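You operate a simulated robot arm through the tools that you are given. There is no shell and no other tool. Be economical: measure what you need, move in short steps, check, and stop when the job is done.

Carry out the task below with a simulated robot arm. There is one attempt and no reset: what you move stays moved.

Task
Bag the small pillow at the push bar and get the press ready.
Fine: push bar back; power and heater on, dials as they are, drawer pulled out, green lamp lit.
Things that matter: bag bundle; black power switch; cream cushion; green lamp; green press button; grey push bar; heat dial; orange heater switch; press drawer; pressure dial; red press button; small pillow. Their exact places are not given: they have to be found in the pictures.

It is judged by the outcome, as a careful person would: the job done as asked, and still so three seconds after it is handed in. It fails if anything else is knocked over, pushed out of place, dropped, spilled or broken.

Robot
A 7-joint arm with a two-finger parallel gripper on a trunk, on a base that drives. Base frame: it is fixed to the floor where the robot stands at the start and does not move with it; the origin is under the middle of the robot, x ahead of it, y to its left, z up. Readings come in m, degrees, newtons and seconds.
With the tool pointing down near the work surface it reaches from about 0.1 to 0.56 m from the robot's upright axis, wherever it stands. Its first joint turns from -166.0 to 166.0 degrees. Places, roughly: bag bundle [1, 1, 1.25]; black power switch [0.6, -0.5, 0.9]; green lamp [0.8, -0.6, 1.1]; green press button [0.5, -0.5, 0.9]; grey push bar [0.6, 0.7, 0.8]; heat dial [0.7, -0.7, 0.9]; orange heater switch [0.6, -0.7, 0.9]; press drawer [0.7, -1.1, 0.8]; pressure dial [0.7, -0.5, 0.9]; red press button [0.5, -0.7, 0.9]. Payload 1.57 kg.
Tool frame: the origin (TCP) lies between the finger pads and is the grasp point; the fingertips stand 0.03 m ahead of it; z points along the fingers, y is the line along which they close. The gripper opens to 0.08 m. The fingers are 0.017 m wide and 0.012 m thick; the gripper's body (0.04 by 0.082 m) begins 0.08 m behind the TCP.
Orientation is told as [roll, pitch, yaw] about the base's x, y, z axes, in that order, counted from this pose: with the fingers straight down and closing along the base's y, the tool's x points along the base's -x, its y along +y and its z along -z.

Tools
- The arm moves only by the tool arm_command. Its argument "plan" is a list of rows, each an object (a shift or turn left out is 0, a gripper value left out holds the last) with "delta_pos": the shift along the tool's x, y, z in mm, a list of three; "rotation": the turn, a rotation vector about the tool's x, y, z in degrees, a list of three; "jaw": the opening, from 0 (shut) to 1 (fully open). In form: [{"delta_pos": [x, y, z], "rotation": [rx, ry, rz], "jaw": jaw}, ...]. A call has 1 to 20 rows; each row is the pose to reach, as a shift and turn from the pose commanded when the call began, along the tool's axes at that moment. A row lasts 0.2 s, in which the tool goes at most 0.05 m and 8.6 degrees; a call with a longer step from one row to the next is refused whole, and so is a gripper value outside its range. Where a pose cannot be reached the arm comes as near as it can. A force on the tool above 40 N (or 10 N above the force at the start of the call, whichever is more), or a blocked arm, ends the call early, and 0.2 s more pass. Each finger travels about 0.072 m/s and halts on what it meets, pressing with about 24 N; the grip force reading is that of the motor and also rises with nothing between the fingers. The clock runs only during rows and for 0.2 s after the last one: add rows that repeat a pose to give the fingers time. It gives the time, the measured TCP pose, the force on the tool (base axes), the opening and the grip force at its end, in the units of the frame above (readings bear some noise), with the torque about the TCP (base axes, N m) and any sound that the robot's microphone picked up.
- Cameras (640 x 400 px; columns grow to the right, rows downward): "scene" is now at [-0.0119, 0.1013, 1.391]; the picture's right is [-0.45, -0.89, 0.00], its down [-0.54, 0.28, -0.80] and it looks along [0.71, -0.36, -0.61] (base axes); focal length 214 px, centre (320, 200). "wrist" rides on the gripper at [0.072, -0.007, -0.122] in the tool frame; the picture's right is [0.09, 1.00, 0.00], its down [-0.84, 0.08, -0.54] and it looks along [-0.54, 0.05, 0.84] (tool axes); focal length 238 px, centre (320, 200).
- camera(camera): a new picture of that camera. No time passes.
- move_column(by): slides the trunk up (or, below 0, down) by that many m; the arm and the scene camera ride with it, the base frame stays. It gives what a move gives, with no picture.
- steer(legs): drives the robot by 1 to 6 legs, each [ahead, left, turn to the left] in m, m and degrees, along the robot's own axes; the way and the turn of a leg run together, so that a leg with both is an arc; at most 1.5 m and 180 degrees a leg. The arm and the cameras ride along, it lands a little off, and it stops where it bumps. It gives what a move gives.
- head_to(pan, tilt): turns the head with the scene camera to pan (to the left, within 86 degrees either way) and tilt (down, from -29 to 69), counted from straight ahead of the robot. It gives what a move gives.
- locate(camera, pixels): for up to 12 pixels [column, row] of the newest picture of that camera ("zoom" is the newest enlarged one), the place [x, y, z] in the base frame of the surface seen there, good to about 0.003 m. No time passes.
- enlarge(camera, box): a new picture of the part [left, top, right, bottom] of that camera's present view, enlarged. No time passes.
- hand_in(): hands the job in; it is judged then, once.

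Work in short steps. Measure before you move; look again where a grasp or a placing could have gone wrong, and mend it. You have 80 turns and 60 pictures in all, those below and enlarged ones among them. Open the gripper and draw the arm clear of the work before you hand the job in, unless the task says otherwise; then end with one line.

The tools are called after "Call:" as a command line: name --argument value ..., lists and objects as JSON in quotes. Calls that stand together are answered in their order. arm_command: Moves the arm, as the interface text tells. Its arguments: {"type":"object","properties":{"plan":{"type":"array","items":{"type":"object","properties":{"delta_pos":{"type":"array","items":{"type":"number"}},"rotation":{"type":"array","items":{"type":"number"}},"jaw":{"type":"number"}}}}},"required":["plan"]} The other tools are called the same way: move_column (by) slides the trunk up or down; steer (legs) drives the base; head_to (pan, tilt) turns the head that bears the scene camera; camera (camera) takes a picture; locate (camera, pixels) gives the place of the surface under pixels of a picture; enlarge (camera, box) takes an enlarged picture of a part of a camera's view; hand_in () hands the job in.

At the start:

```text
time_s: 0.0
position: [0.291, -0.2909, 1.2994]
tcp_rot: [-0.1, 0.0, 0.0]
force: [0.5, -0.1, -0.5]
wrist_torque: [-0.02, 0.0, 0.01]
finger_gap: 0.0803
grip_force: 0.1
trunk travel left (down, up): [-0.05, 0.065]
robot x, y, heading: [-0.0003, -0.0016, -0.1]
head pan, tilt: [-27.0, 37.3]
```

scene: 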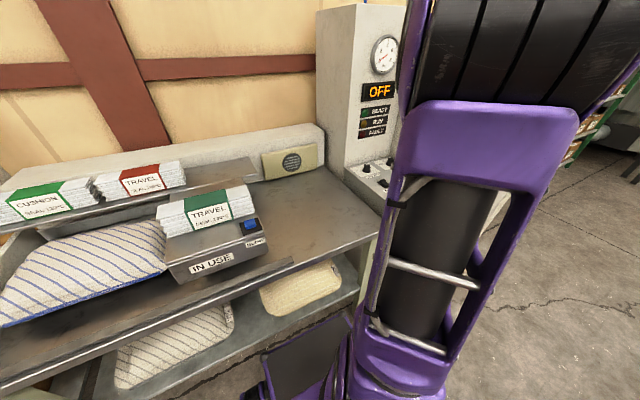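
wrist: 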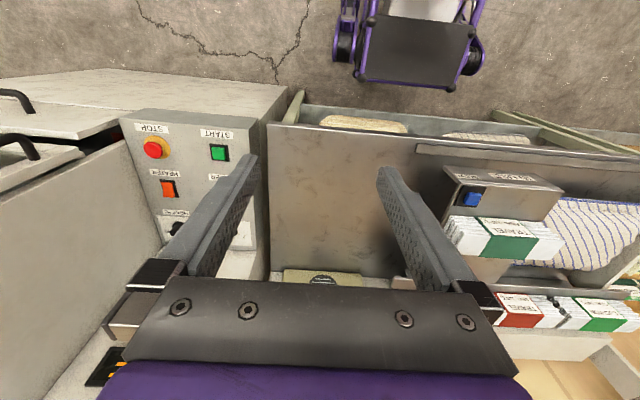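

The scene shows the packing table on the left and the press panel behind the arm. I turn the head left to view the push bar and the pillows.

Call:
head_to --pan 40 --tilt 35

Call:
camera --camera "scene"

```text
time_s: 1.4
position: [0.2908, -0.2917, 1.3006]
tcp_rot: [-0.1, 0.1, 0.1]
force: [-0.2, -0.9, -0.1]
wrist_torque: [0.0, -0.01, -0.01]
finger_gap: 0.0799
grip_force: 0.1
trunk travel left (down, up): [-0.05, 0.065]
robot x, y, heading: [0.0019, -0.0035, 0.0]
head pan, tilt: [40.0, 35.0]
```

```text
57 pictures are left
```

scene: 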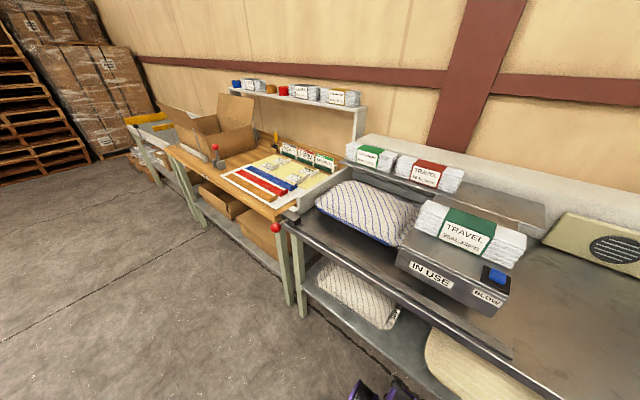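

The bagging station is right of the middle: trough with pillow, bundle "IN USE" with a blue blow button, and a red knob near (277,228). I enlarge it for detail.

Call:
enlarge --camera "scene" --box '[260, 120, 560, 310]'

Call:
enlarge --camera "scene" --box '[390, 190, 550, 310]'

Call:
enlarge --camera "scene" --box '[200, 120, 350, 240]'

```text
2.11 times, centred on (410, 215) of scene
```

zoom: 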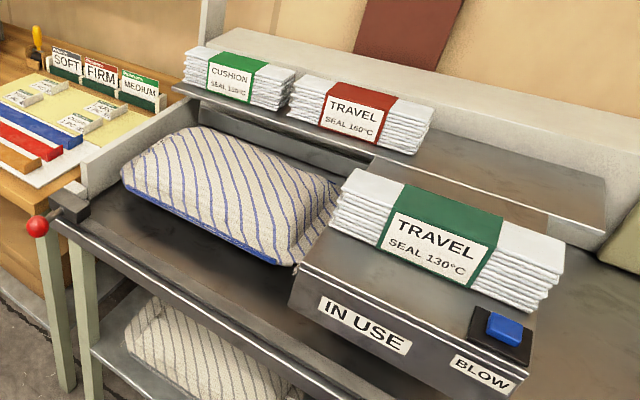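

```text
3.33 times, centred on (470, 250) of scene
```

zoom: 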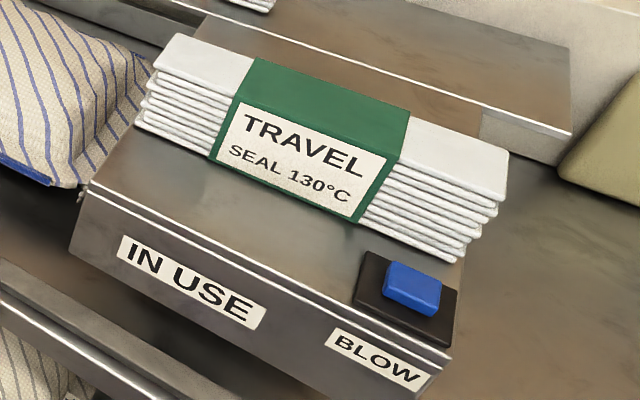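

```text
3.33 times, centred on (275, 180) of scene
```

zoom: 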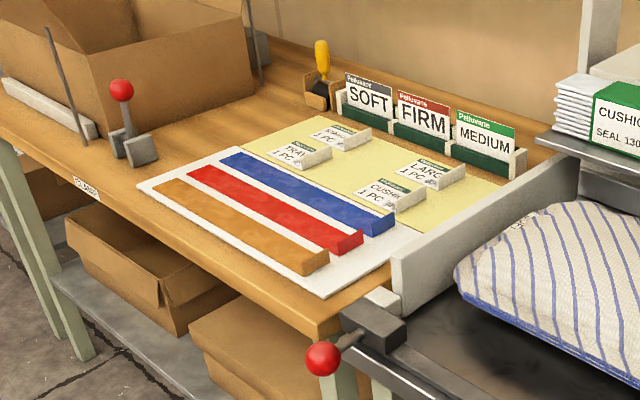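

I locate key points here: knob, bar, pillow, bundles, button. I also zoom on the back shelf bundles, since the hint places the bag bundle at about [1,1,1.25].

Call:
enlarge --camera "scene" --box '[220, 70, 380, 170]'

Call:
locate --camera "scene" --pixels '[[276, 228], [290, 215], [320, 190], [345, 205], [400, 215], [385, 240], [495, 275], [470, 230], [430, 175], [370, 157], [340, 98], [480, 320]]'

```text
4.00 times, centred on (300, 120) of scene
```

zoom: 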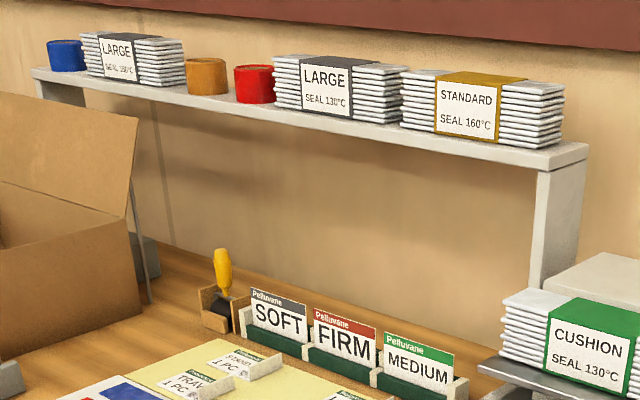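

```text
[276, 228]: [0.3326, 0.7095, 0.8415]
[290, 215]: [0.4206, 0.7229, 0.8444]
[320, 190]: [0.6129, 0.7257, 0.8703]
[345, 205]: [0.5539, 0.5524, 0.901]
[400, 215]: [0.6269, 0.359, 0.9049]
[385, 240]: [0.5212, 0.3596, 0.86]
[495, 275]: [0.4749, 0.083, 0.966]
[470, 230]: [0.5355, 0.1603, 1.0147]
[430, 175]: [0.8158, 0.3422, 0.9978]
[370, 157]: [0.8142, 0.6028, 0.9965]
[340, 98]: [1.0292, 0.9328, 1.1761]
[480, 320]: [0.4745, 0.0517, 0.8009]
```

Bundles: in use is TRAVEL 130; others are on the shelves. Now I look at the press panel with the head to the right, to read the dials and the notices.

Call:
head_to --pan -55 --tilt 30

Call:
camera --camera "scene"

Call:
enlarge --camera "wrist" --box '[110, 100, 280, 290]'

```text
time_s: 3.1
position: [0.2912, -0.2918, 1.2992]
tcp_rot: [0.0, 0.0, 0.0]
force: [1.0, 0.3, 0.2]
wrist_torque: [0.02, -0.01, -0.01]
finger_gap: 0.08
grip_force: 0.0
trunk travel left (down, up): [-0.05, 0.065]
robot x, y, heading: [0.0027, -0.001, 0.1]
head pan, tilt: [-55.0, 30.0]
```

```text
52 pictures are left
```

scene: 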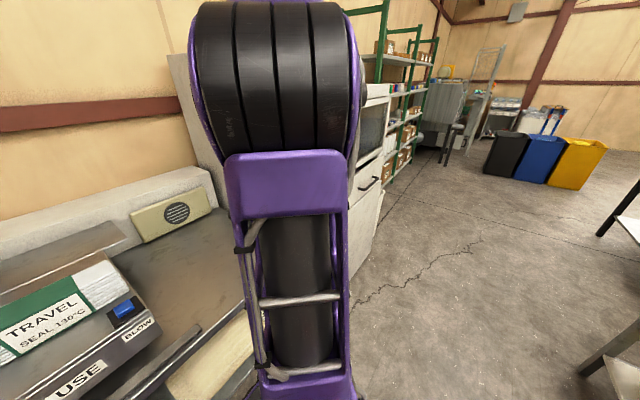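

```text
2.11 times, centred on (195, 195) of wrist
```

zoom: 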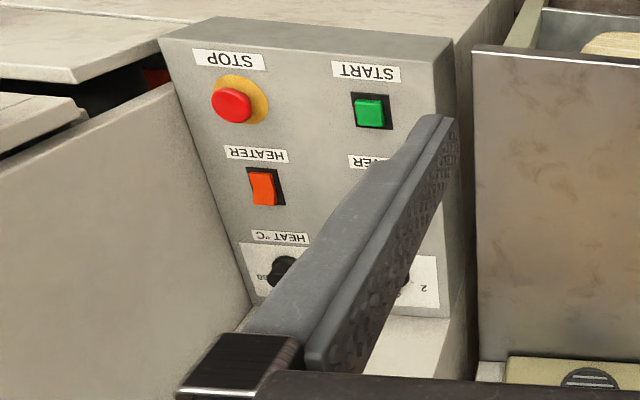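

The gripper hides the dials. I drive the robot 0.3 m to its right so the wrist camera sees the panel between the fingers.

Call:
steer --legs '[[0, -0.32, 0]]'

Call:
camera --camera "wrist"

Call:
camera --camera "scene"

```text
time_s: 6.7
position: [0.2893, -0.609, 1.2989]
tcp_rot: [-0.1, 0.0, -0.1]
force: [0.1, 0.2, 0.0]
wrist_torque: [-0.02, -0.01, 0.0]
finger_gap: 0.08
grip_force: 0.0
trunk travel left (down, up): [-0.05, 0.065]
robot x, y, heading: [0.0009, -0.3192, -0.1]
head pan, tilt: [-55.0, 30.0]
```

```text
50 pictures are left
```

wrist: 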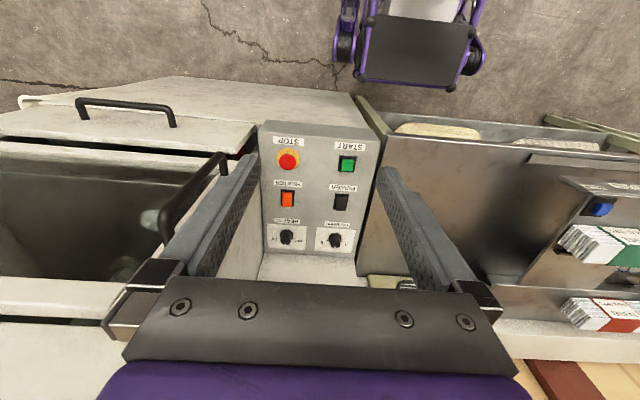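

```text
49 pictures are left
```

scene: 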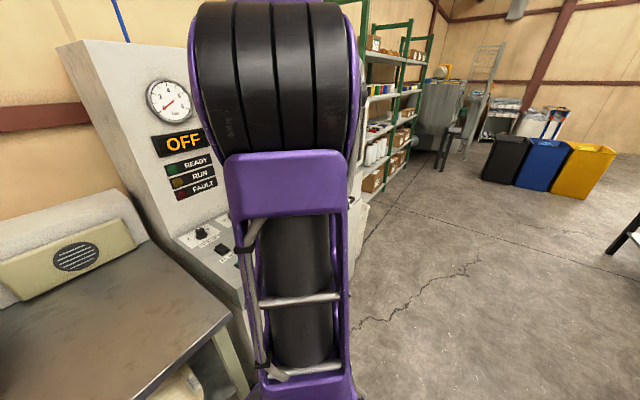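

The panel is now between the fingers; I enlarge it, and the left part of the view to understand the drawer.

Call:
enlarge --camera "wrist" --box '[250, 120, 390, 270]'

Call:
enlarge --camera "wrist" --box '[0, 80, 260, 330]'

Call:
locate --camera "wrist" --pixels '[[289, 161], [347, 165], [287, 199], [340, 202], [286, 240], [335, 242], [125, 103], [190, 205], [100, 140], [60, 220], [20, 300], [270, 130]]'

```text
2.67 times, centred on (320, 195) of wrist
```

zoom: 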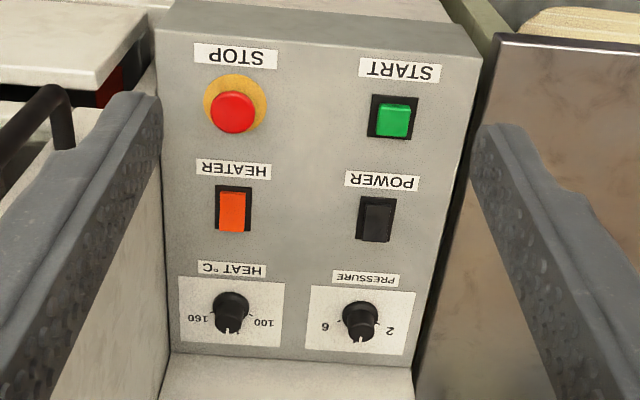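

```text
1.60 times, centred on (130, 205) of wrist
```

zoom: 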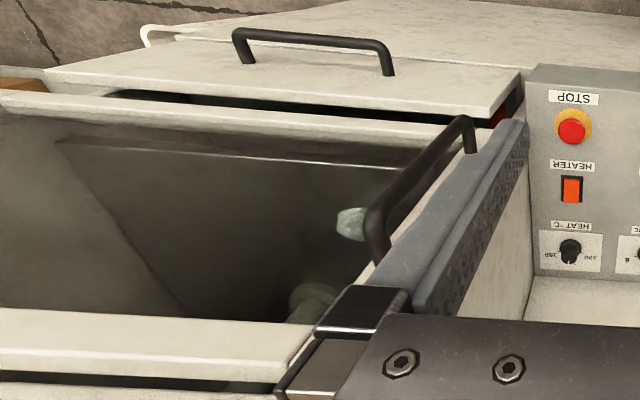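

```text
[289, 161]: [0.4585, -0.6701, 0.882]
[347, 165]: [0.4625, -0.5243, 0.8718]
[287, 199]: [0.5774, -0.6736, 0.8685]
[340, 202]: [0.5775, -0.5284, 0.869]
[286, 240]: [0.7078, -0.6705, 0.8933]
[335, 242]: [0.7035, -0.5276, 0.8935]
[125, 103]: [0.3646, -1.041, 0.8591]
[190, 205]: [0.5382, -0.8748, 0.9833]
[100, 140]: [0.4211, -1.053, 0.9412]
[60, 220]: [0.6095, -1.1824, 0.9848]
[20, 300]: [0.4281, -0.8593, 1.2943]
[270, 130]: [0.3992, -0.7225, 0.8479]
```

The heat dial points at the middle of 100–160, i.e. 130 °C, matching the TRAVEL 130 bundle in use. I check the clearance of my own base against the bench front, and look closely at the switches.

Call:
locate --camera "wrist" --pixels '[[410, 85], [470, 65], [345, 60], [300, 100], [430, 130], [355, 97], [340, 196], [340, 207], [287, 194], [287, 205], [310, 180], [310, 220]]'

Call:
enlarge --camera "wrist" --box '[270, 180, 360, 225]'

```text
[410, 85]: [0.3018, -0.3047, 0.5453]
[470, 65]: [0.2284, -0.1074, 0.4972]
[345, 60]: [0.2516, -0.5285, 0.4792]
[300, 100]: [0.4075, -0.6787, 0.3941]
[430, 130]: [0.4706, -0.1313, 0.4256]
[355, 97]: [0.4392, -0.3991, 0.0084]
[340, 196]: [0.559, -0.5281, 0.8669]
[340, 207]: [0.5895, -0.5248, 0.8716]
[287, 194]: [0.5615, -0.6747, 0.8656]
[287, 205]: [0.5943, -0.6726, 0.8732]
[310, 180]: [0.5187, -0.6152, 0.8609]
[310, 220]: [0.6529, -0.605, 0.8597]
```

```text
7.11 times, centred on (315, 202) of wrist
```

zoom: 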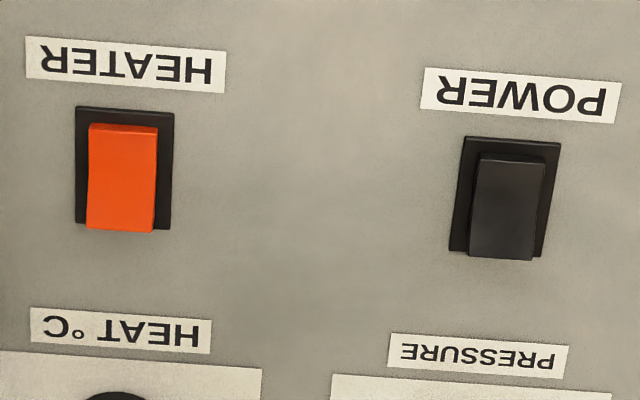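

Rockers have their far end (x≈0.59, z≈0.872) raised, so they're off; I'll press the far ends. I bring the robot nearer: right 0.26, ahead 0.06 (base front 0.30, bench front about 0.40).

Call:
steer --legs '[[0, -0.26, 0], [0.06, 0, 0]]'

Call:
head_to --pan -20 --tilt 30

Call:
camera --camera "wrist"

Call:
camera --camera "scene"

```text
time_s: 10.4
position: [0.3463, -0.8705, 1.2997]
tcp_rot: [-0.1, -0.1, -0.5]
force: [0.8, -0.9, -1.0]
wrist_torque: [0.0, 0.01, -0.01]
finger_gap: 0.0799
grip_force: 0.2
trunk travel left (down, up): [-0.05, 0.065]
robot x, y, heading: [0.0555, -0.5779, -0.2]
head pan, tilt: [-55.0, 30.0]
```

```text
time_s: 11.4
position: [0.3463, -0.8709, 1.2995]
tcp_rot: [0.0, 0.0, -0.4]
force: [0.4, -0.2, -1.2]
wrist_torque: [-0.03, 0.02, 0.01]
finger_gap: 0.0799
grip_force: 0.0
trunk travel left (down, up): [-0.05, 0.065]
robot x, y, heading: [0.0609, -0.5786, -0.5]
head pan, tilt: [-20.0, 30.0]
```

```text
45 pictures are left
```

wrist: 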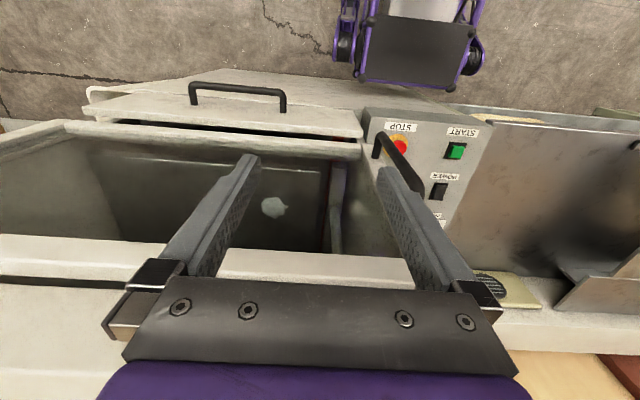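

```text
44 pictures are left
```

scene: 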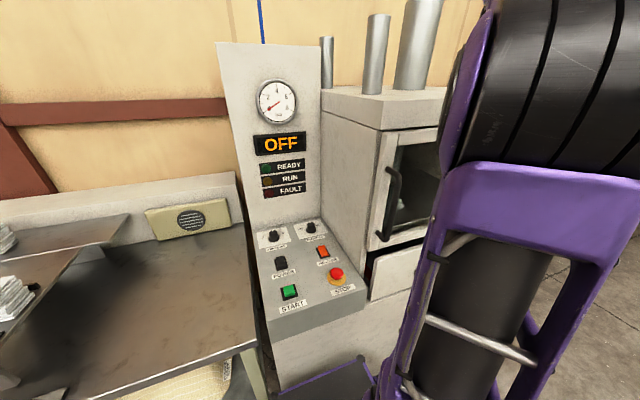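

The press has a glass door above and a drawer below with a black bow handle at (237,92). I locate those.

Call:
locate --camera "wrist" --pixels '[[193, 100], [237, 90], [283, 98], [193, 87], [230, 108], [230, 128], [350, 133], [100, 130], [378, 140], [410, 190], [250, 75]]'

Call:
locate --camera "scene" --pixels '[[388, 245], [395, 165], [400, 265], [310, 140], [320, 110], [370, 300], [430, 140]]'

Call:
enlarge --camera "scene" --box '[240, 60, 440, 320]'

```text
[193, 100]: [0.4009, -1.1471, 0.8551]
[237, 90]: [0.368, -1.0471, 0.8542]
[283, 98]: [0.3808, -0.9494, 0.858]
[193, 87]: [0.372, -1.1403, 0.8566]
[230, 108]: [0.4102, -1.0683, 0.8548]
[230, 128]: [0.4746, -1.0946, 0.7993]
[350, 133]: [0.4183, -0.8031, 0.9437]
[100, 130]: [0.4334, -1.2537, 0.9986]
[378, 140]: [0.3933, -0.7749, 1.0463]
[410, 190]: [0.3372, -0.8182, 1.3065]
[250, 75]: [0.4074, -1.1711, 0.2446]
```

```text
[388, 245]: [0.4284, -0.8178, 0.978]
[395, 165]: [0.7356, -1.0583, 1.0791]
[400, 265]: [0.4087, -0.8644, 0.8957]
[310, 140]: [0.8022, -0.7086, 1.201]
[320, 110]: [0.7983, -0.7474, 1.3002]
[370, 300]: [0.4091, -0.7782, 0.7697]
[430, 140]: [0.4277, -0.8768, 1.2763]
```

```text
1.54 times, centred on (340, 190) of scene
```

zoom: 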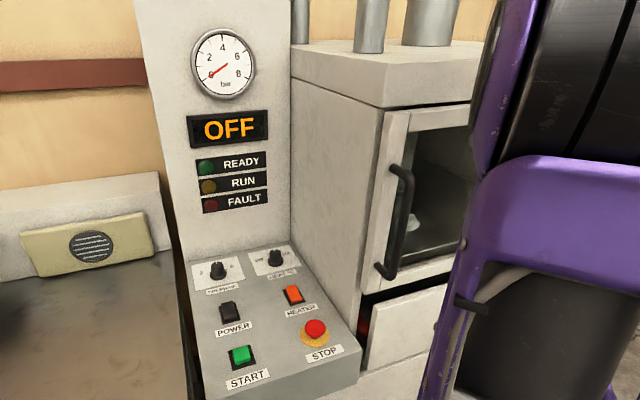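

I move the tool back along +y to the power switch, forward, and shut the fingers, staying high.

Call:
arm_command --plan '[{"delta_pos": [0, 45, 0], "jaw": 0}, {"delta_pos": [0, 90, 0]}, {"delta_pos": [0, 135, 0]}, {"delta_pos": [0, 180, 0]}, {"delta_pos": [0, 225, 0]}, {"delta_pos": [0, 270, 0]}, {"delta_pos": [0, 310, 0]}, {"delta_pos": [0, 343, 0]}, {"delta_pos": [-45, 343, 20]}, {"delta_pos": [-90, 343, 50]}, {"delta_pos": [-135, 343, 85]}, {"delta_pos": [-180, 343, 120]}, {"delta_pos": [-220, 343, 150]}, {"delta_pos": [-242, 343, 190]}, {"delta_pos": [-242, 343, 230]}, {"delta_pos": [-242, 343, 270]}, {"delta_pos": [-242, 343, 310]}, {"delta_pos": [-242, 343, 340]}, {"delta_pos": [-242, 343, 340]}]'

Call:
camera --camera "wrist"

```text
refused: row 10 steps farther than a row can; nothing moved
```

```text
42 pictures are left
```

wrist: 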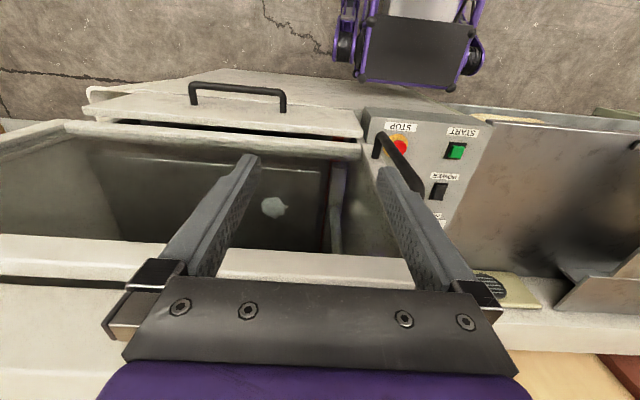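

The steps were too long; I resend with smaller ones and look only after success.

Call:
arm_command --plan '[{"delta_pos": [0, 45, 0], "jaw": 0}, {"delta_pos": [0, 90, 0]}, {"delta_pos": [0, 135, 0]}, {"delta_pos": [0, 180, 0]}, {"delta_pos": [0, 225, 0]}, {"delta_pos": [0, 270, 0]}, {"delta_pos": [0, 310, 0]}, {"delta_pos": [0, 343, 0]}, {"delta_pos": [-35, 343, 30]}, {"delta_pos": [-70, 343, 60]}, {"delta_pos": [-105, 343, 90]}, {"delta_pos": [-140, 343, 120]}, {"delta_pos": [-175, 343, 150]}, {"delta_pos": [-210, 343, 180]}, {"delta_pos": [-242, 343, 210]}, {"delta_pos": [-242, 343, 250]}, {"delta_pos": [-242, 343, 290]}, {"delta_pos": [-242, 343, 325]}, {"delta_pos": [-242, 343, 340]}, {"delta_pos": [-242, 343, 340]}]'

```text
time_s: 15.6
position: [0.5881, -0.5295, 0.9598]
tcp_rot: [0.1, 0.0, -0.3]
force: [0.8, 0.3, -0.2]
wrist_torque: [0.01, 0.03, 0.02]
finger_gap: 0.0
grip_force: 21.6
trunk travel left (down, up): [-0.05, 0.065]
robot x, y, heading: [0.0574, -0.5782, -0.3]
head pan, tilt: [-20.0, 30.0]
```

The tool is above the far end of the power rocker (0.588,-0.529), tips at z≈0.93. I press down to tips about 0.864, then lift.

Call:
arm_command --plan '[{"delta_pos": [0, 0, 30]}, {"delta_pos": [0, 0, 50]}, {"delta_pos": [0, 0, 56]}, {"delta_pos": [0, 0, 60]}, {"delta_pos": [0, 0, 64]}, {"delta_pos": [0, 0, 66]}]'

Call:
arm_command --plan '[{"delta_pos": [0, 0, -30]}, {"delta_pos": [0, 0, -60]}]'

Call:
enlarge --camera "scene" --box '[230, 60, 390, 320]'

```text
time_s: 17.1
position: [0.5921, -0.5286, 0.8986]
tcp_rot: [0.0, -0.6, -0.4]
force: [-6.7, -0.1, 19.0]
wrist_torque: [-0.01, 0.02, 0.01]
finger_gap: 0.0001
grip_force: 21.4
trunk travel left (down, up): [-0.05, 0.065]
robot x, y, heading: [0.0568, -0.5774, -0.4]
head pan, tilt: [-20.0, 30.0]
stopped in row 6: the force on the tool passed its limit at 42 N (the readings are from after the stop); the commanded pose is now the measured one
```

```text
time_s: 17.7
position: [0.592, -0.528, 0.958]
tcp_rot: [0.0, -0.2, -0.4]
force: [-0.4, -0.2, -0.4]
wrist_torque: [0.0, 0.04, -0.01]
finger_gap: 0.0001
grip_force: 20.8
trunk travel left (down, up): [-0.05, 0.065]
robot x, y, heading: [0.0594, -0.5764, -0.3]
head pan, tilt: [-20.0, 30.0]
```

```text
1.54 times, centred on (310, 190) of scene
```

zoom: 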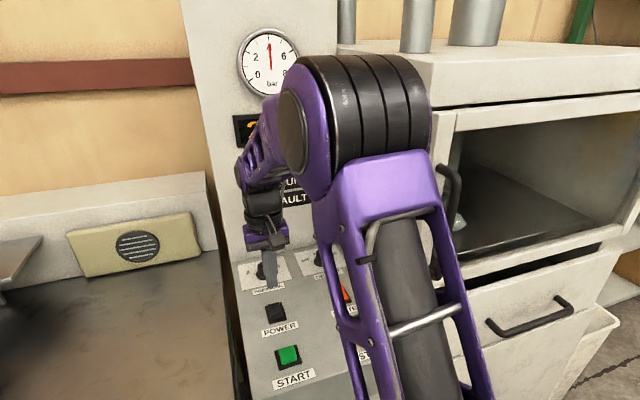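

The gauge rose to 4 bar, so power is on. Next the heater rocker: shift −0.144 m in y, press its far end the same way, lift.

Call:
arm_command --plan '[{"delta_pos": [0, -40, 0]}, {"delta_pos": [0, -80, 0]}, {"delta_pos": [2, -120, 0]}, {"delta_pos": [4, -145, 0]}, {"delta_pos": [4, -145, 30]}, {"delta_pos": [4, -145, 48]}, {"delta_pos": [4, -145, 55]}, {"delta_pos": [4, -145, 60]}, {"delta_pos": [4, -145, 63]}, {"delta_pos": [4, -145, 65]}]'

Call:
arm_command --plan '[{"delta_pos": [0, 0, -40]}, {"delta_pos": [0, 0, -80]}, {"delta_pos": [0, 0, -120]}, {"delta_pos": [0, 0, -160]}, {"delta_pos": [0, 0, -200]}, {"delta_pos": [0, 0, -240]}, {"delta_pos": [35, 0, -270]}, {"delta_pos": [70, 0, -300]}, {"delta_pos": [105, 0, -330]}, {"delta_pos": [150, 0, -330]}, {"delta_pos": [195, 0, -330]}, {"delta_pos": [240, 0, -330]}]'

Call:
camera --camera "scene"

```text
time_s: 19.8
position: [0.5878, -0.673, 0.8991]
tcp_rot: [-0.1, -0.9, -0.4]
force: [-6.8, 0.3, 16.6]
wrist_torque: [0.05, 0.04, 0.01]
finger_gap: 0.0001
grip_force: 21.4
trunk travel left (down, up): [-0.05, 0.065]
robot x, y, heading: [0.0578, -0.5745, -0.2]
head pan, tilt: [-20.0, 30.0]
stopped in row 10: the force on the tool passed its limit at 43 N (the readings are from after the stop); the commanded pose is now the measured one
```

```text
time_s: 22.6
position: [0.3653, -0.6772, 1.1793]
tcp_rot: [1.4, 7.3, -0.6]
force: [-1.0, 0.4, -0.1]
wrist_torque: [0.0, -0.01, 0.01]
finger_gap: 0.0003
grip_force: 21.2
trunk travel left (down, up): [-0.05, 0.065]
robot x, y, heading: [0.0573, -0.5767, -0.4]
head pan, tilt: [-20.0, 30.0]
stopped in row 12: the arm was blocked; the commanded pose is now the measured one
```

```text
40 pictures are left
```

scene: 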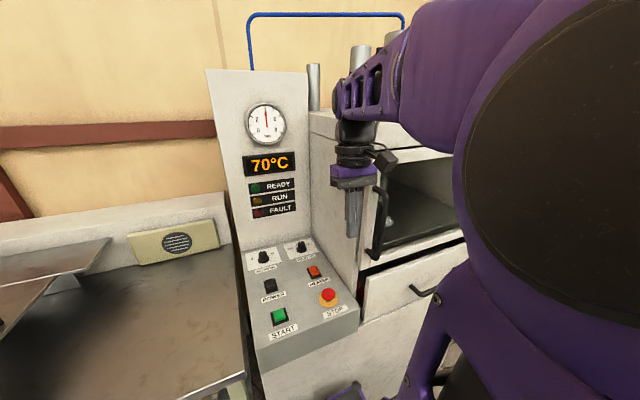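

The display reads 70 °C and is heating. Now the drawer: I back off, drive right to stand in front of its handle (bar x≈0.37, y −0.95…−1.145, z≈0.856).

Call:
steer --legs '[[-0.06, 0, 0], [0, -0.4, 0]]'

Call:
head_to --pan 0 --tilt 45

Call:
camera --camera "scene"

Call:
camera --camera "wrist"

```text
time_s: 27.7
position: [0.3041, -1.084, 1.1798]
tcp_rot: [1.4, 7.2, -0.5]
force: [-0.6, -0.5, 0.4]
wrist_torque: [0.0, 0.0, -0.02]
finger_gap: 0.0
grip_force: 22.1
trunk travel left (down, up): [-0.05, 0.065]
robot x, y, heading: [-0.0025, -0.9849, -0.5]
head pan, tilt: [-20.0, 30.0]
```

```text
time_s: 28.5
position: [0.3038, -1.0854, 1.1778]
tcp_rot: [1.4, 7.7, -0.6]
force: [-0.8, 0.1, -0.6]
wrist_torque: [0.02, -0.04, 0.03]
finger_gap: 0.0
grip_force: 21.1
trunk travel left (down, up): [-0.05, 0.065]
robot x, y, heading: [-0.0013, -0.9843, -0.3]
head pan, tilt: [0.0, 45.0]
```

```text
39 pictures are left
```

scene: 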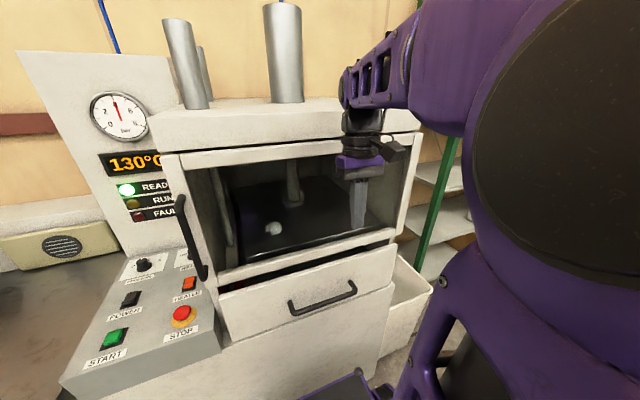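

```text
38 pictures are left
```

wrist: 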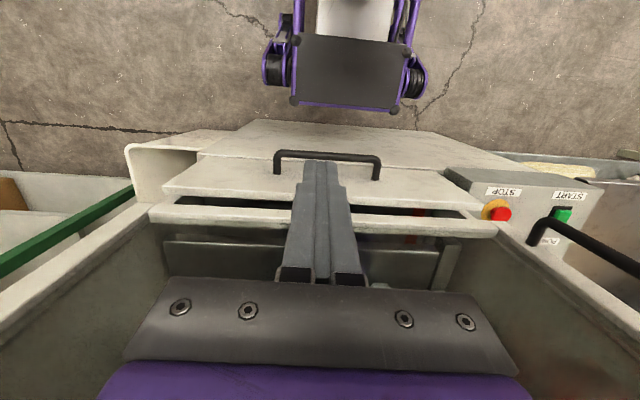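

130 °C and the READY lamp is lit green. I locate the handle bar from both views.

Call:
locate --camera "scene" --pixels '[[291, 305], [322, 308], [355, 287], [310, 270], [300, 250], [345, 285], [330, 230], [180, 200], [204, 275], [405, 300]]'

Call:
locate --camera "wrist" --pixels '[[290, 153], [368, 156], [277, 168], [377, 175], [240, 175], [240, 200], [250, 213], [400, 213], [400, 180]]'

```text
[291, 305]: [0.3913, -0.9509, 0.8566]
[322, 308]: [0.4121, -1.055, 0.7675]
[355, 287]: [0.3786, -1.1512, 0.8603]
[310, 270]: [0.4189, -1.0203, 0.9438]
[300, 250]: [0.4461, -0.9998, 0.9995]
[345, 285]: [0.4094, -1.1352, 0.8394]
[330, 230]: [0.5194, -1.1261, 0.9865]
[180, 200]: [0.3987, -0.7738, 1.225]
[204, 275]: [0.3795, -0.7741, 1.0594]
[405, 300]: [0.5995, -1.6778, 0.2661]
```

```text
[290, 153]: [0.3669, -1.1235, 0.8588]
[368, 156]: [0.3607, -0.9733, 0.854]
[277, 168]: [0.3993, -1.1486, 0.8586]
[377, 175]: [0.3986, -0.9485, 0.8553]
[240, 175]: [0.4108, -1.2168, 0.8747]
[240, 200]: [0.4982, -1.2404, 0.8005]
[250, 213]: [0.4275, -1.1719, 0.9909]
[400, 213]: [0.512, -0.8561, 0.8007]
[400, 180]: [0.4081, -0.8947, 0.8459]
```

Drawer front x≈0.41, bar x≈0.36–0.373, z≈0.857, middle y≈−1.05. I straighten the tool first and read the pose.

Call:
arm_command --plan '[{"rotation": [0.7, -3.8, 0]}, {"rotation": [1.4, -7.6, -0.5]}, {"delta_pos": [0, 35, 30], "rotation": [1.4, -7.6, -0.5]}, {"delta_pos": [0, 35, 70], "rotation": [1.4, -7.6, -0.5]}, {"delta_pos": [0, 35, 110], "rotation": [1.4, -7.6, -0.5]}, {"delta_pos": [0, 35, 150], "rotation": [1.4, -7.6, -0.5]}, {"delta_pos": [0, 35, 180], "rotation": [1.4, -7.6, -0.5]}, {"delta_pos": [0, 35, 200], "rotation": [1.4, -7.6, -0.5]}]'

```text
time_s: 30.3
position: [0.2787, -1.0435, 0.9786]
tcp_rot: [0.2, 0.5, -0.2]
force: [0.3, -0.3, 0.4]
wrist_torque: [0.0, -0.01, 0.01]
finger_gap: 0.0001
grip_force: 21.0
trunk travel left (down, up): [-0.05, 0.065]
robot x, y, heading: [-0.0024, -0.9834, -0.6]
head pan, tilt: [0.0, 45.0]
```

Now at (0.279,−1.044,0.979), upright. I move to x 0.386 above the gap behind the bar and look.

Call:
arm_command --plan '[{"delta_pos": [-40, -4, 0]}, {"delta_pos": [-80, -4, 0]}, {"delta_pos": [-107, -4, 0]}, {"delta_pos": [-107, -4, 40]}, {"delta_pos": [-107, -4, 65]}, {"delta_pos": [-107, -4, 65]}]'

Call:
camera --camera "wrist"

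```text
time_s: 31.7
position: [0.3867, -1.047, 0.9193]
tcp_rot: [-0.1, -0.5, -0.1]
force: [-2.0, 0.8, 11.9]
wrist_torque: [0.13, -0.56, 0.06]
finger_gap: 0.0002
grip_force: 21.4
trunk travel left (down, up): [-0.05, 0.065]
robot x, y, heading: [-0.0027, -0.9843, -0.7]
head pan, tilt: [0.0, 45.0]
```

```text
37 pictures are left
```

wrist: 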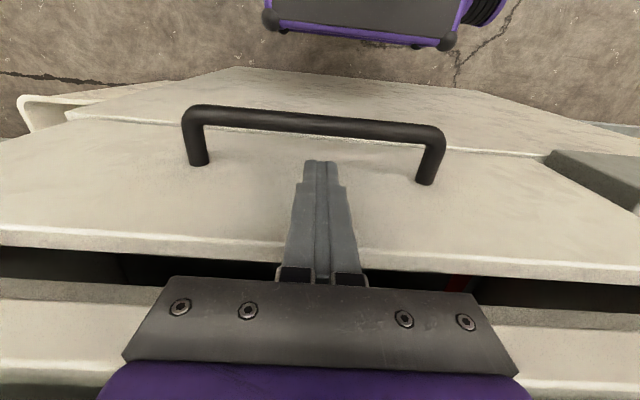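

Contact: 12 N upward with torque pointing to x≈0.43, so the hand body touches the door sill. I lift a little and tilt the tool 22° (tips forward) so the hand stays clear, then lower the tips behind the bar.

Call:
arm_command --plan '[{"delta_pos": [10, 0, -30]}, {"delta_pos": [15, 0, -40], "rotation": [0, -7.5, 0]}, {"delta_pos": [15, 0, -40], "rotation": [0, -15, 0]}, {"delta_pos": [15, 0, -40], "rotation": [0, -22, 0]}, {"delta_pos": [4, 0, -20], "rotation": [0, -22, 0]}, {"delta_pos": [2, 0, 10], "rotation": [0, -22, 0]}, {"delta_pos": [2, 0, 30], "rotation": [0, -22, 0]}]'

Call:
camera --camera "wrist"

```text
time_s: 33.3
position: [0.3848, -1.0485, 0.8888]
tcp_rot: [-0.2, -22.4, -0.1]
force: [0.4, 0.4, 0.0]
wrist_torque: [-0.02, 0.01, 0.01]
finger_gap: 0.0003
grip_force: 21.3
trunk travel left (down, up): [-0.05, 0.065]
robot x, y, heading: [-0.006, -0.9883, -0.3]
head pan, tilt: [0.0, 45.0]
```

```text
36 pictures are left
```

wrist: 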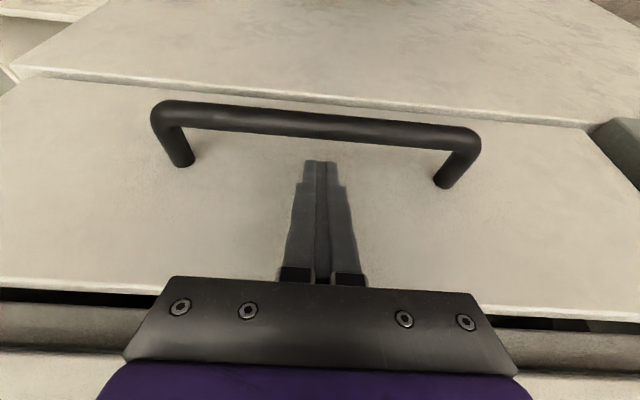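

Free (no force) at z 0.889. I lower straight down 25 mm behind the bar.

Call:
arm_command --plan '[{"delta_pos": [4.7, 0, 11.6]}, {"delta_pos": [9.4, 0, 23.2]}, {"delta_pos": [9.4, 0, 23.2]}]'

Call:
camera --camera "wrist"

```text
time_s: 34.1
position: [0.3843, -1.048, 0.8632]
tcp_rot: [0.1, -22.3, -0.2]
force: [-0.5, 0.4, -0.1]
wrist_torque: [0.0, -0.01, 0.01]
finger_gap: 0.0001
grip_force: 21.2
trunk travel left (down, up): [-0.05, 0.065]
robot x, y, heading: [0.0, -0.9854, -0.3]
head pan, tilt: [0.0, 45.0]
```

```text
35 pictures are left
```

wrist: 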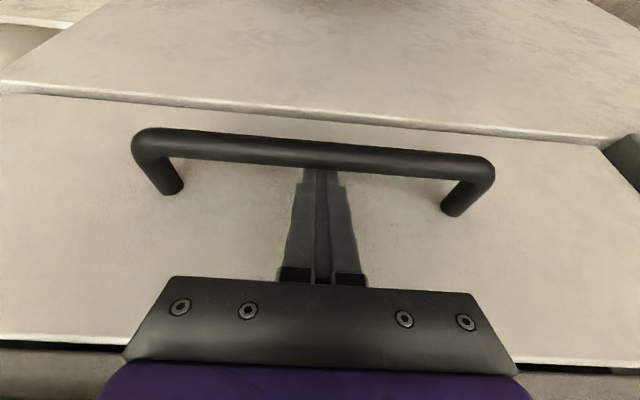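

The tips are behind the bar without contact. I pull by driving back 0.12 m and check.

Call:
steer --legs '[[-0.12, 0, 0]]'

Call:
camera --camera "scene"

```text
time_s: 35.3
position: [0.2646, -1.0484, 0.8636]
tcp_rot: [-0.1, -22.3, 0.0]
force: [0.5, 0.9, 0.5]
wrist_torque: [0.04, -0.01, -0.04]
finger_gap: 0.0
grip_force: 21.7
trunk travel left (down, up): [-0.05, 0.065]
robot x, y, heading: [-0.1297, -0.9849, -0.4]
head pan, tilt: [0.0, 45.0]
```

```text
34 pictures are left
```

scene: 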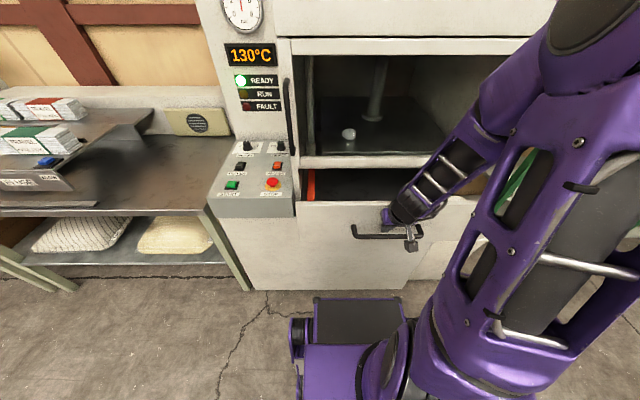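

I check where the drawer front and handle are now.

Call:
locate --camera "scene" --pixels '[[360, 234], [340, 215], [340, 185], [340, 163], [340, 260]]'

Call:
enlarge --camera "scene" --box '[280, 130, 490, 290]'

```text
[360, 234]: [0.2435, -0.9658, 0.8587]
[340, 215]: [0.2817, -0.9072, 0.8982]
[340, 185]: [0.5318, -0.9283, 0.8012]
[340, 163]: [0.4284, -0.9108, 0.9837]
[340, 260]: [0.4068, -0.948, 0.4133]
```

```text
2.50 times, centred on (385, 210) of scene
```

zoom: 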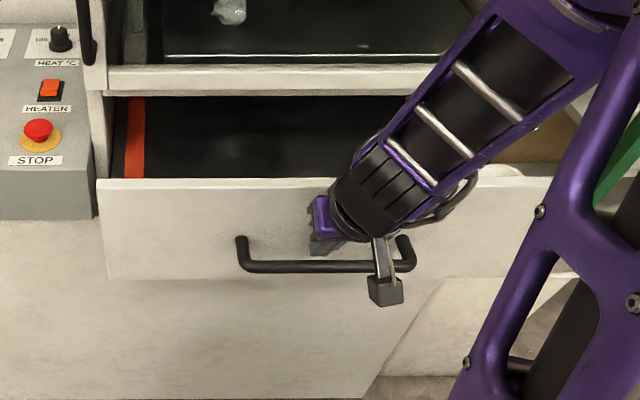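

The drawer is out by about 0.13 m and comes easily. I keep pulling in steps until it stops.

Call:
steer --legs '[[-0.12, 0, 0]]'

Call:
camera --camera "scene"

```text
time_s: 36.6
position: [0.1446, -1.0455, 0.8623]
tcp_rot: [0.0, -22.2, 0.0]
force: [-0.3, -0.5, -0.4]
wrist_torque: [-0.01, 0.03, 0.03]
finger_gap: 0.0001
grip_force: 21.1
trunk travel left (down, up): [-0.05, 0.065]
robot x, y, heading: [-0.2445, -0.9829, -0.6]
head pan, tilt: [0.0, 45.0]
```

```text
32 pictures are left
```

scene: 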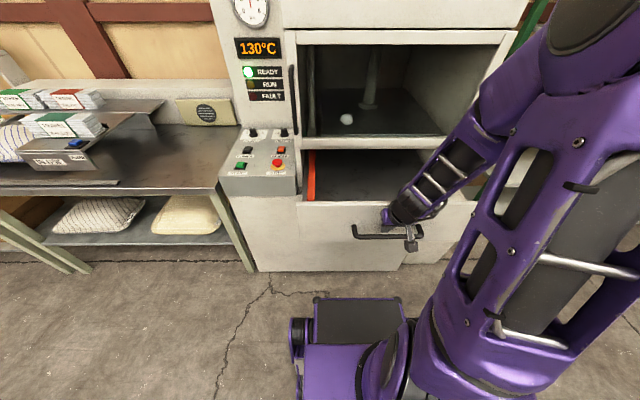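

Out by about 0.25 m now. I go on a little at a time.

Call:
steer --legs '[[-0.06, 0, 0]]'

Call:
steer --legs '[[-0.05, 0, 0]]'

Call:
camera --camera "scene"

Call:
locate --camera "scene" --pixels '[[360, 235], [340, 216], [340, 190]]'

```text
time_s: 37.5
position: [0.0837, -1.0454, 0.8633]
tcp_rot: [0.1, -22.2, -0.1]
force: [-2.7, -0.3, -0.3]
wrist_torque: [-0.01, 0.1, -0.01]
finger_gap: 0.0
grip_force: 21.6
trunk travel left (down, up): [-0.05, 0.065]
robot x, y, heading: [-0.3016, -0.9768, -0.4]
head pan, tilt: [0.0, 45.0]
```

```text
time_s: 38.5
position: [0.0337, -1.0447, 0.8614]
tcp_rot: [0.1, -22.1, -0.1]
force: [-2.3, 0.1, -0.1]
wrist_torque: [-0.02, 0.1, 0.03]
finger_gap: 0.0
grip_force: 21.7
trunk travel left (down, up): [-0.05, 0.065]
robot x, y, heading: [-0.3494, -0.9837, -0.2]
head pan, tilt: [0.0, 45.0]
```

```text
31 pictures are left
```

scene: 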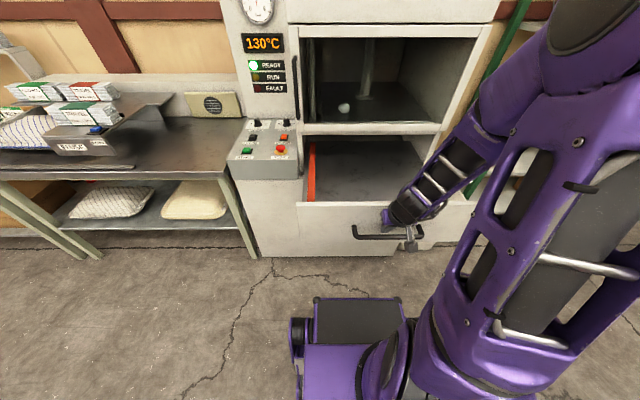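

```text
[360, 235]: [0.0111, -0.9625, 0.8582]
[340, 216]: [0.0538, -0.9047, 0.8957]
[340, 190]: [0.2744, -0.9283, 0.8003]
```

Still moving at 0.355 m out, with little force. Another two short pulls.

Call:
steer --legs '[[-0.04, 0, 0]]'

Call:
camera --camera "scene"

Call:
locate --camera "scene" --pixels '[[360, 235], [340, 216], [340, 165], [340, 150]]'

```text
time_s: 39.3
position: [-0.0071, -1.0448, 0.8613]
tcp_rot: [0.1, -22.0, -0.2]
force: [-3.6, -1.5, -0.2]
wrist_torque: [-0.02, 0.07, 0.0]
finger_gap: 0.0
grip_force: 21.5
trunk travel left (down, up): [-0.05, 0.065]
robot x, y, heading: [-0.3948, -0.9789, -0.6]
head pan, tilt: [0.0, 45.0]
```

```text
30 pictures are left
```

scene: 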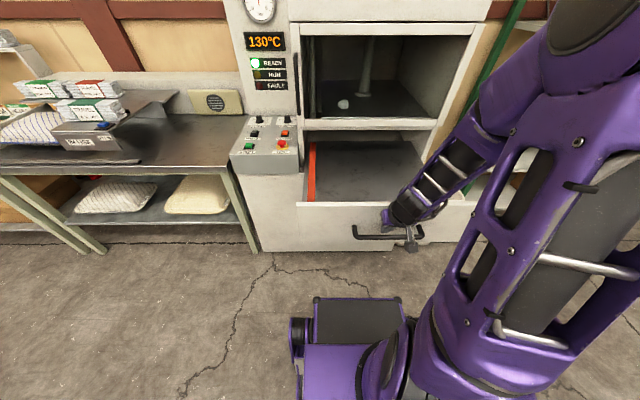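

```text
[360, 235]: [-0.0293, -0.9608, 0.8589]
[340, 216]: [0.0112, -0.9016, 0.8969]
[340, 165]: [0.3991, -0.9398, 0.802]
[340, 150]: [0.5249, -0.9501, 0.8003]
```

Out by 0.40 m. One more pull to see if it meets its end stop.

Call:
steer --legs '[[-0.04, 0, 0]]'

Call:
steer --legs '[[-0.03, 0, 0]]'

```text
time_s: 40.2
position: [-0.0477, -1.0455, 0.8604]
tcp_rot: [0.1, -22.0, -0.2]
force: [-1.9, -0.4, -0.2]
wrist_torque: [0.0, 0.1, 0.0]
finger_gap: 0.0
grip_force: 21.0
trunk travel left (down, up): [-0.05, 0.065]
robot x, y, heading: [-0.434, -0.98, -0.6]
head pan, tilt: [0.0, 45.0]
```

```text
time_s: 41.1
position: [-0.0596, -1.0452, 0.8669]
tcp_rot: [-0.3, -23.1, 0.2]
force: [0.0, -0.6, -0.6]
wrist_torque: [0.02, -0.01, 0.0]
finger_gap: 0.0001
grip_force: 21.2
trunk travel left (down, up): [-0.05, 0.065]
robot x, y, heading: [-0.4533, -0.9787, -0.4]
head pan, tilt: [0.0, 45.0]
stopped in leg 1: the force on the tool passed its limit at 52 N (the readings are from after the stop); the commanded pose is now the measured one
```

End stop reached at about 0.45 m out. I lift the fingers straight up out of the handle.

Call:
arm_command --plan '[{"delta_pos": [-7.5, 0, -18.5]}, {"delta_pos": [-18.7, 0, -46]}, {"delta_pos": [-37.5, 0, -92.7]}, {"delta_pos": [-56, 0, -138]}, {"delta_pos": [-75, 0, -185], "rotation": [0, 7.5, 0]}, {"delta_pos": [-85, 0, -210], "rotation": [0, 15, 0]}, {"delta_pos": [-85, 0, -210], "rotation": [0, 22, 0]}]'

Call:
head_to --pan 30 --tilt 40

Call:
camera --camera "scene"

```text
refused: row 3 steps farther than a row can; nothing moved
```

```text
time_s: 42.1
position: [-0.0615, -1.0453, 0.8671]
tcp_rot: [-0.2, -23.1, 0.3]
force: [0.8, 0.2, 0.7]
wrist_torque: [0.01, 0.01, 0.02]
finger_gap: 0.0
grip_force: 21.3
trunk travel left (down, up): [-0.05, 0.065]
robot x, y, heading: [-0.4562, -0.9795, -0.3]
head pan, tilt: [30.0, 40.0]
```

```text
29 pictures are left
```

scene: 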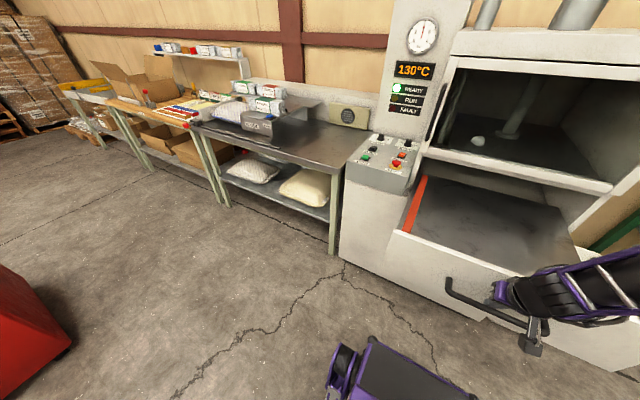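

Good view: drawer fully out, READY lit. One row was too long; I resend the lift in smaller rows.

Call:
arm_command --plan '[{"delta_pos": [-7.5, 0, -18.5]}, {"delta_pos": [-15, 0, -37]}, {"delta_pos": [-30, 0, -74]}, {"delta_pos": [-45, 0, -111]}, {"delta_pos": [-60, 0, -148], "rotation": [0, 7.5, 0]}, {"delta_pos": [-75, 0, -185], "rotation": [0, 15, 0]}, {"delta_pos": [-85, 0, -210], "rotation": [0, 22, 0]}, {"delta_pos": [-85, 0, -210], "rotation": [0, 22, 0]}]'

```text
time_s: 43.1
position: [-0.0803, -1.0466, 0.9249]
tcp_rot: [1.1, -11.4, -0.6]
force: [-0.2, -0.8, 0.4]
wrist_torque: [0.01, -0.01, 0.03]
finger_gap: 0.0001
grip_force: 21.5
trunk travel left (down, up): [-0.05, 0.065]
robot x, y, heading: [-0.4545, -0.9806, -0.3]
head pan, tilt: [30.0, 40.0]
stopped in row 5: the arm was blocked; the commanded pose is now the measured one
```

Blocked in the middle, yet tips (z≈0.895) are above the bar and no force shows; likely an arm posture limit. I look before going on.

Call:
camera --camera "wrist"

Call:
camera --camera "scene"

```text
28 pictures are left
```

wrist: 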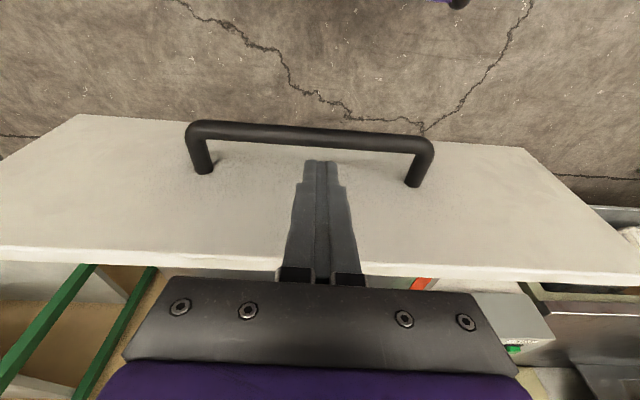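

```text
27 pictures are left
```

scene: 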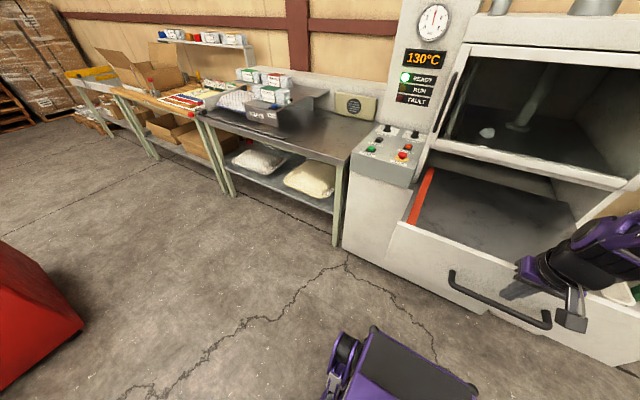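

The fingers are clear above the handle. I drive the base back 0.15 m (the tips at z≈0.89 pass over the bar at 0.863) – first lifting a bit more straight up.

Call:
arm_command --plan '[{"delta_pos": [-4, 0, -20]}, {"delta_pos": [-8, 0, -40]}]'

Call:
steer --legs '[[-0.18, 0, 0]]'

```text
time_s: 43.9
position: [-0.0872, -1.0477, 0.9368]
tcp_rot: [1.6, -6.6, -0.8]
force: [0.0, -0.8, 0.4]
wrist_torque: [0.01, 0.06, 0.0]
finger_gap: 0.0
grip_force: 20.9
trunk travel left (down, up): [-0.05, 0.065]
robot x, y, heading: [-0.4561, -0.9812, -0.4]
head pan, tilt: [30.0, 40.0]
stopped in row 2: the arm was blocked; the commanded pose is now the measured one
```

```text
time_s: 45.1
position: [-0.1744, -1.0442, 0.934]
tcp_rot: [1.7, -6.3, -0.7]
force: [-0.5, 0.3, -1.1]
wrist_torque: [-0.02, 0.01, 0.01]
finger_gap: 0.0
grip_force: 21.3
trunk travel left (down, up): [-0.05, 0.065]
robot x, y, heading: [-0.5444, -0.9786, -0.1]
head pan, tilt: [30.0, 40.0]
stopped in leg 1: the robot was blocked; the commanded pose is now the measured one
```

The base met something behind it, so I leave it. A red object is on the left at (40,320); I locate it before driving left.

Call:
camera --camera "scene"

Call:
locate --camera "scene" --pixels '[[40, 290], [85, 330], [60, 300], [10, 250], [480, 290], [500, 240], [400, 75]]'

```text
26 pictures are left
```

scene: 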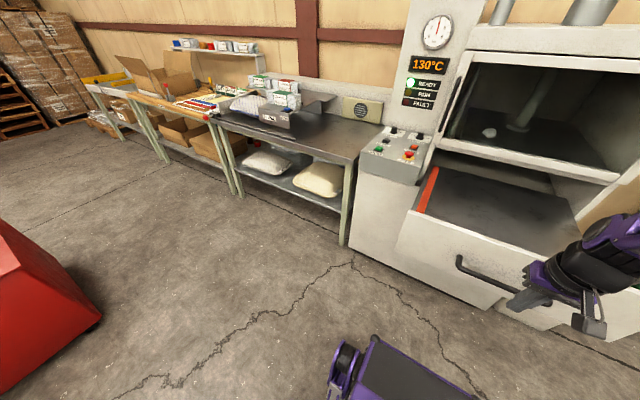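

```text
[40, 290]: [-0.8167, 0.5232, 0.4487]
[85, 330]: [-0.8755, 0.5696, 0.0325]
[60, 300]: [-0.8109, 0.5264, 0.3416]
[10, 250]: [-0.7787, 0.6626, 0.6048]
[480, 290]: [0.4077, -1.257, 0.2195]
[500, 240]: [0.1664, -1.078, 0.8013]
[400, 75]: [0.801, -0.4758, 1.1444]
```

The red object is at x≤−0.78, y≥0.52. Path: left 0.45, ahead 0.42 (to x≈−0.12), then left 0.86, keeping the tool clear of the bench (front x≈0.4).

Call:
steer --legs '[[0, 0.45, 0], [0.42, 0, 0], [0, 0.86, 0]]'

Call:
camera --camera "scene"

```text
time_s: 60.5
position: [0.2406, 0.2717, 0.9347]
tcp_rot: [1.7, -6.5, -0.9]
force: [-0.3, -0.4, 0.8]
wrist_torque: [-0.01, -0.04, -0.03]
finger_gap: 0.0001
grip_force: 20.9
trunk travel left (down, up): [-0.05, 0.065]
robot x, y, heading: [-0.1281, 0.3392, -0.3]
head pan, tilt: [30.0, 40.0]
```

```text
25 pictures are left
```

scene: 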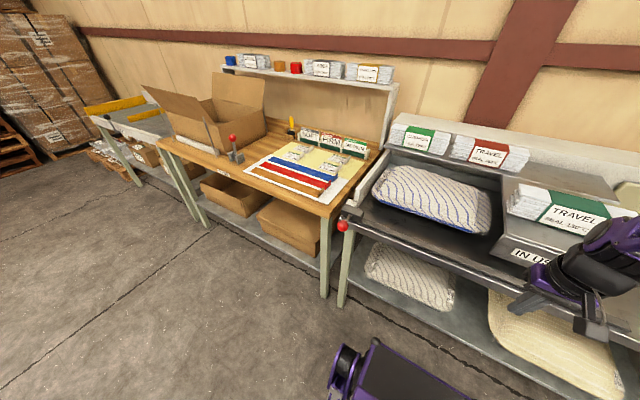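

I enlarge the bagging station, and take a head-on look at the bag stand.

Call:
enlarge --camera "scene" --box '[330, 110, 640, 300]'

Call:
locate --camera "zoom" --pixels '[[25, 238], [45, 230], [60, 200], [150, 165], [230, 195], [350, 240], [100, 110], [130, 85], [260, 225], [315, 310], [385, 200], [300, 130]]'

```text
2.06 times, centred on (485, 205) of scene
```

zoom: 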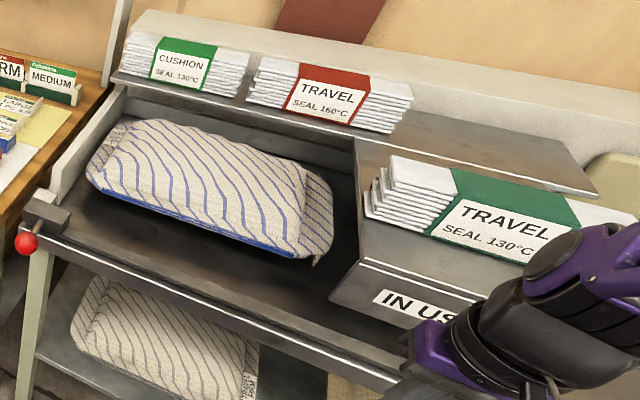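

```text
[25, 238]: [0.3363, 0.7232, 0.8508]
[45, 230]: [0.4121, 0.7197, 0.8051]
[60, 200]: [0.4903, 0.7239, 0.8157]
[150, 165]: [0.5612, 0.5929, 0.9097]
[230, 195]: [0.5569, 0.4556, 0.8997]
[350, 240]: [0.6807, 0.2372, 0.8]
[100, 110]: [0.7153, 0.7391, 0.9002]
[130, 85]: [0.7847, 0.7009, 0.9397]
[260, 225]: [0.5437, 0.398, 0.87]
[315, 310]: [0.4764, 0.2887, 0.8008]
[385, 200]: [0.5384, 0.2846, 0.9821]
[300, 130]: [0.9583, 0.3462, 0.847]
```

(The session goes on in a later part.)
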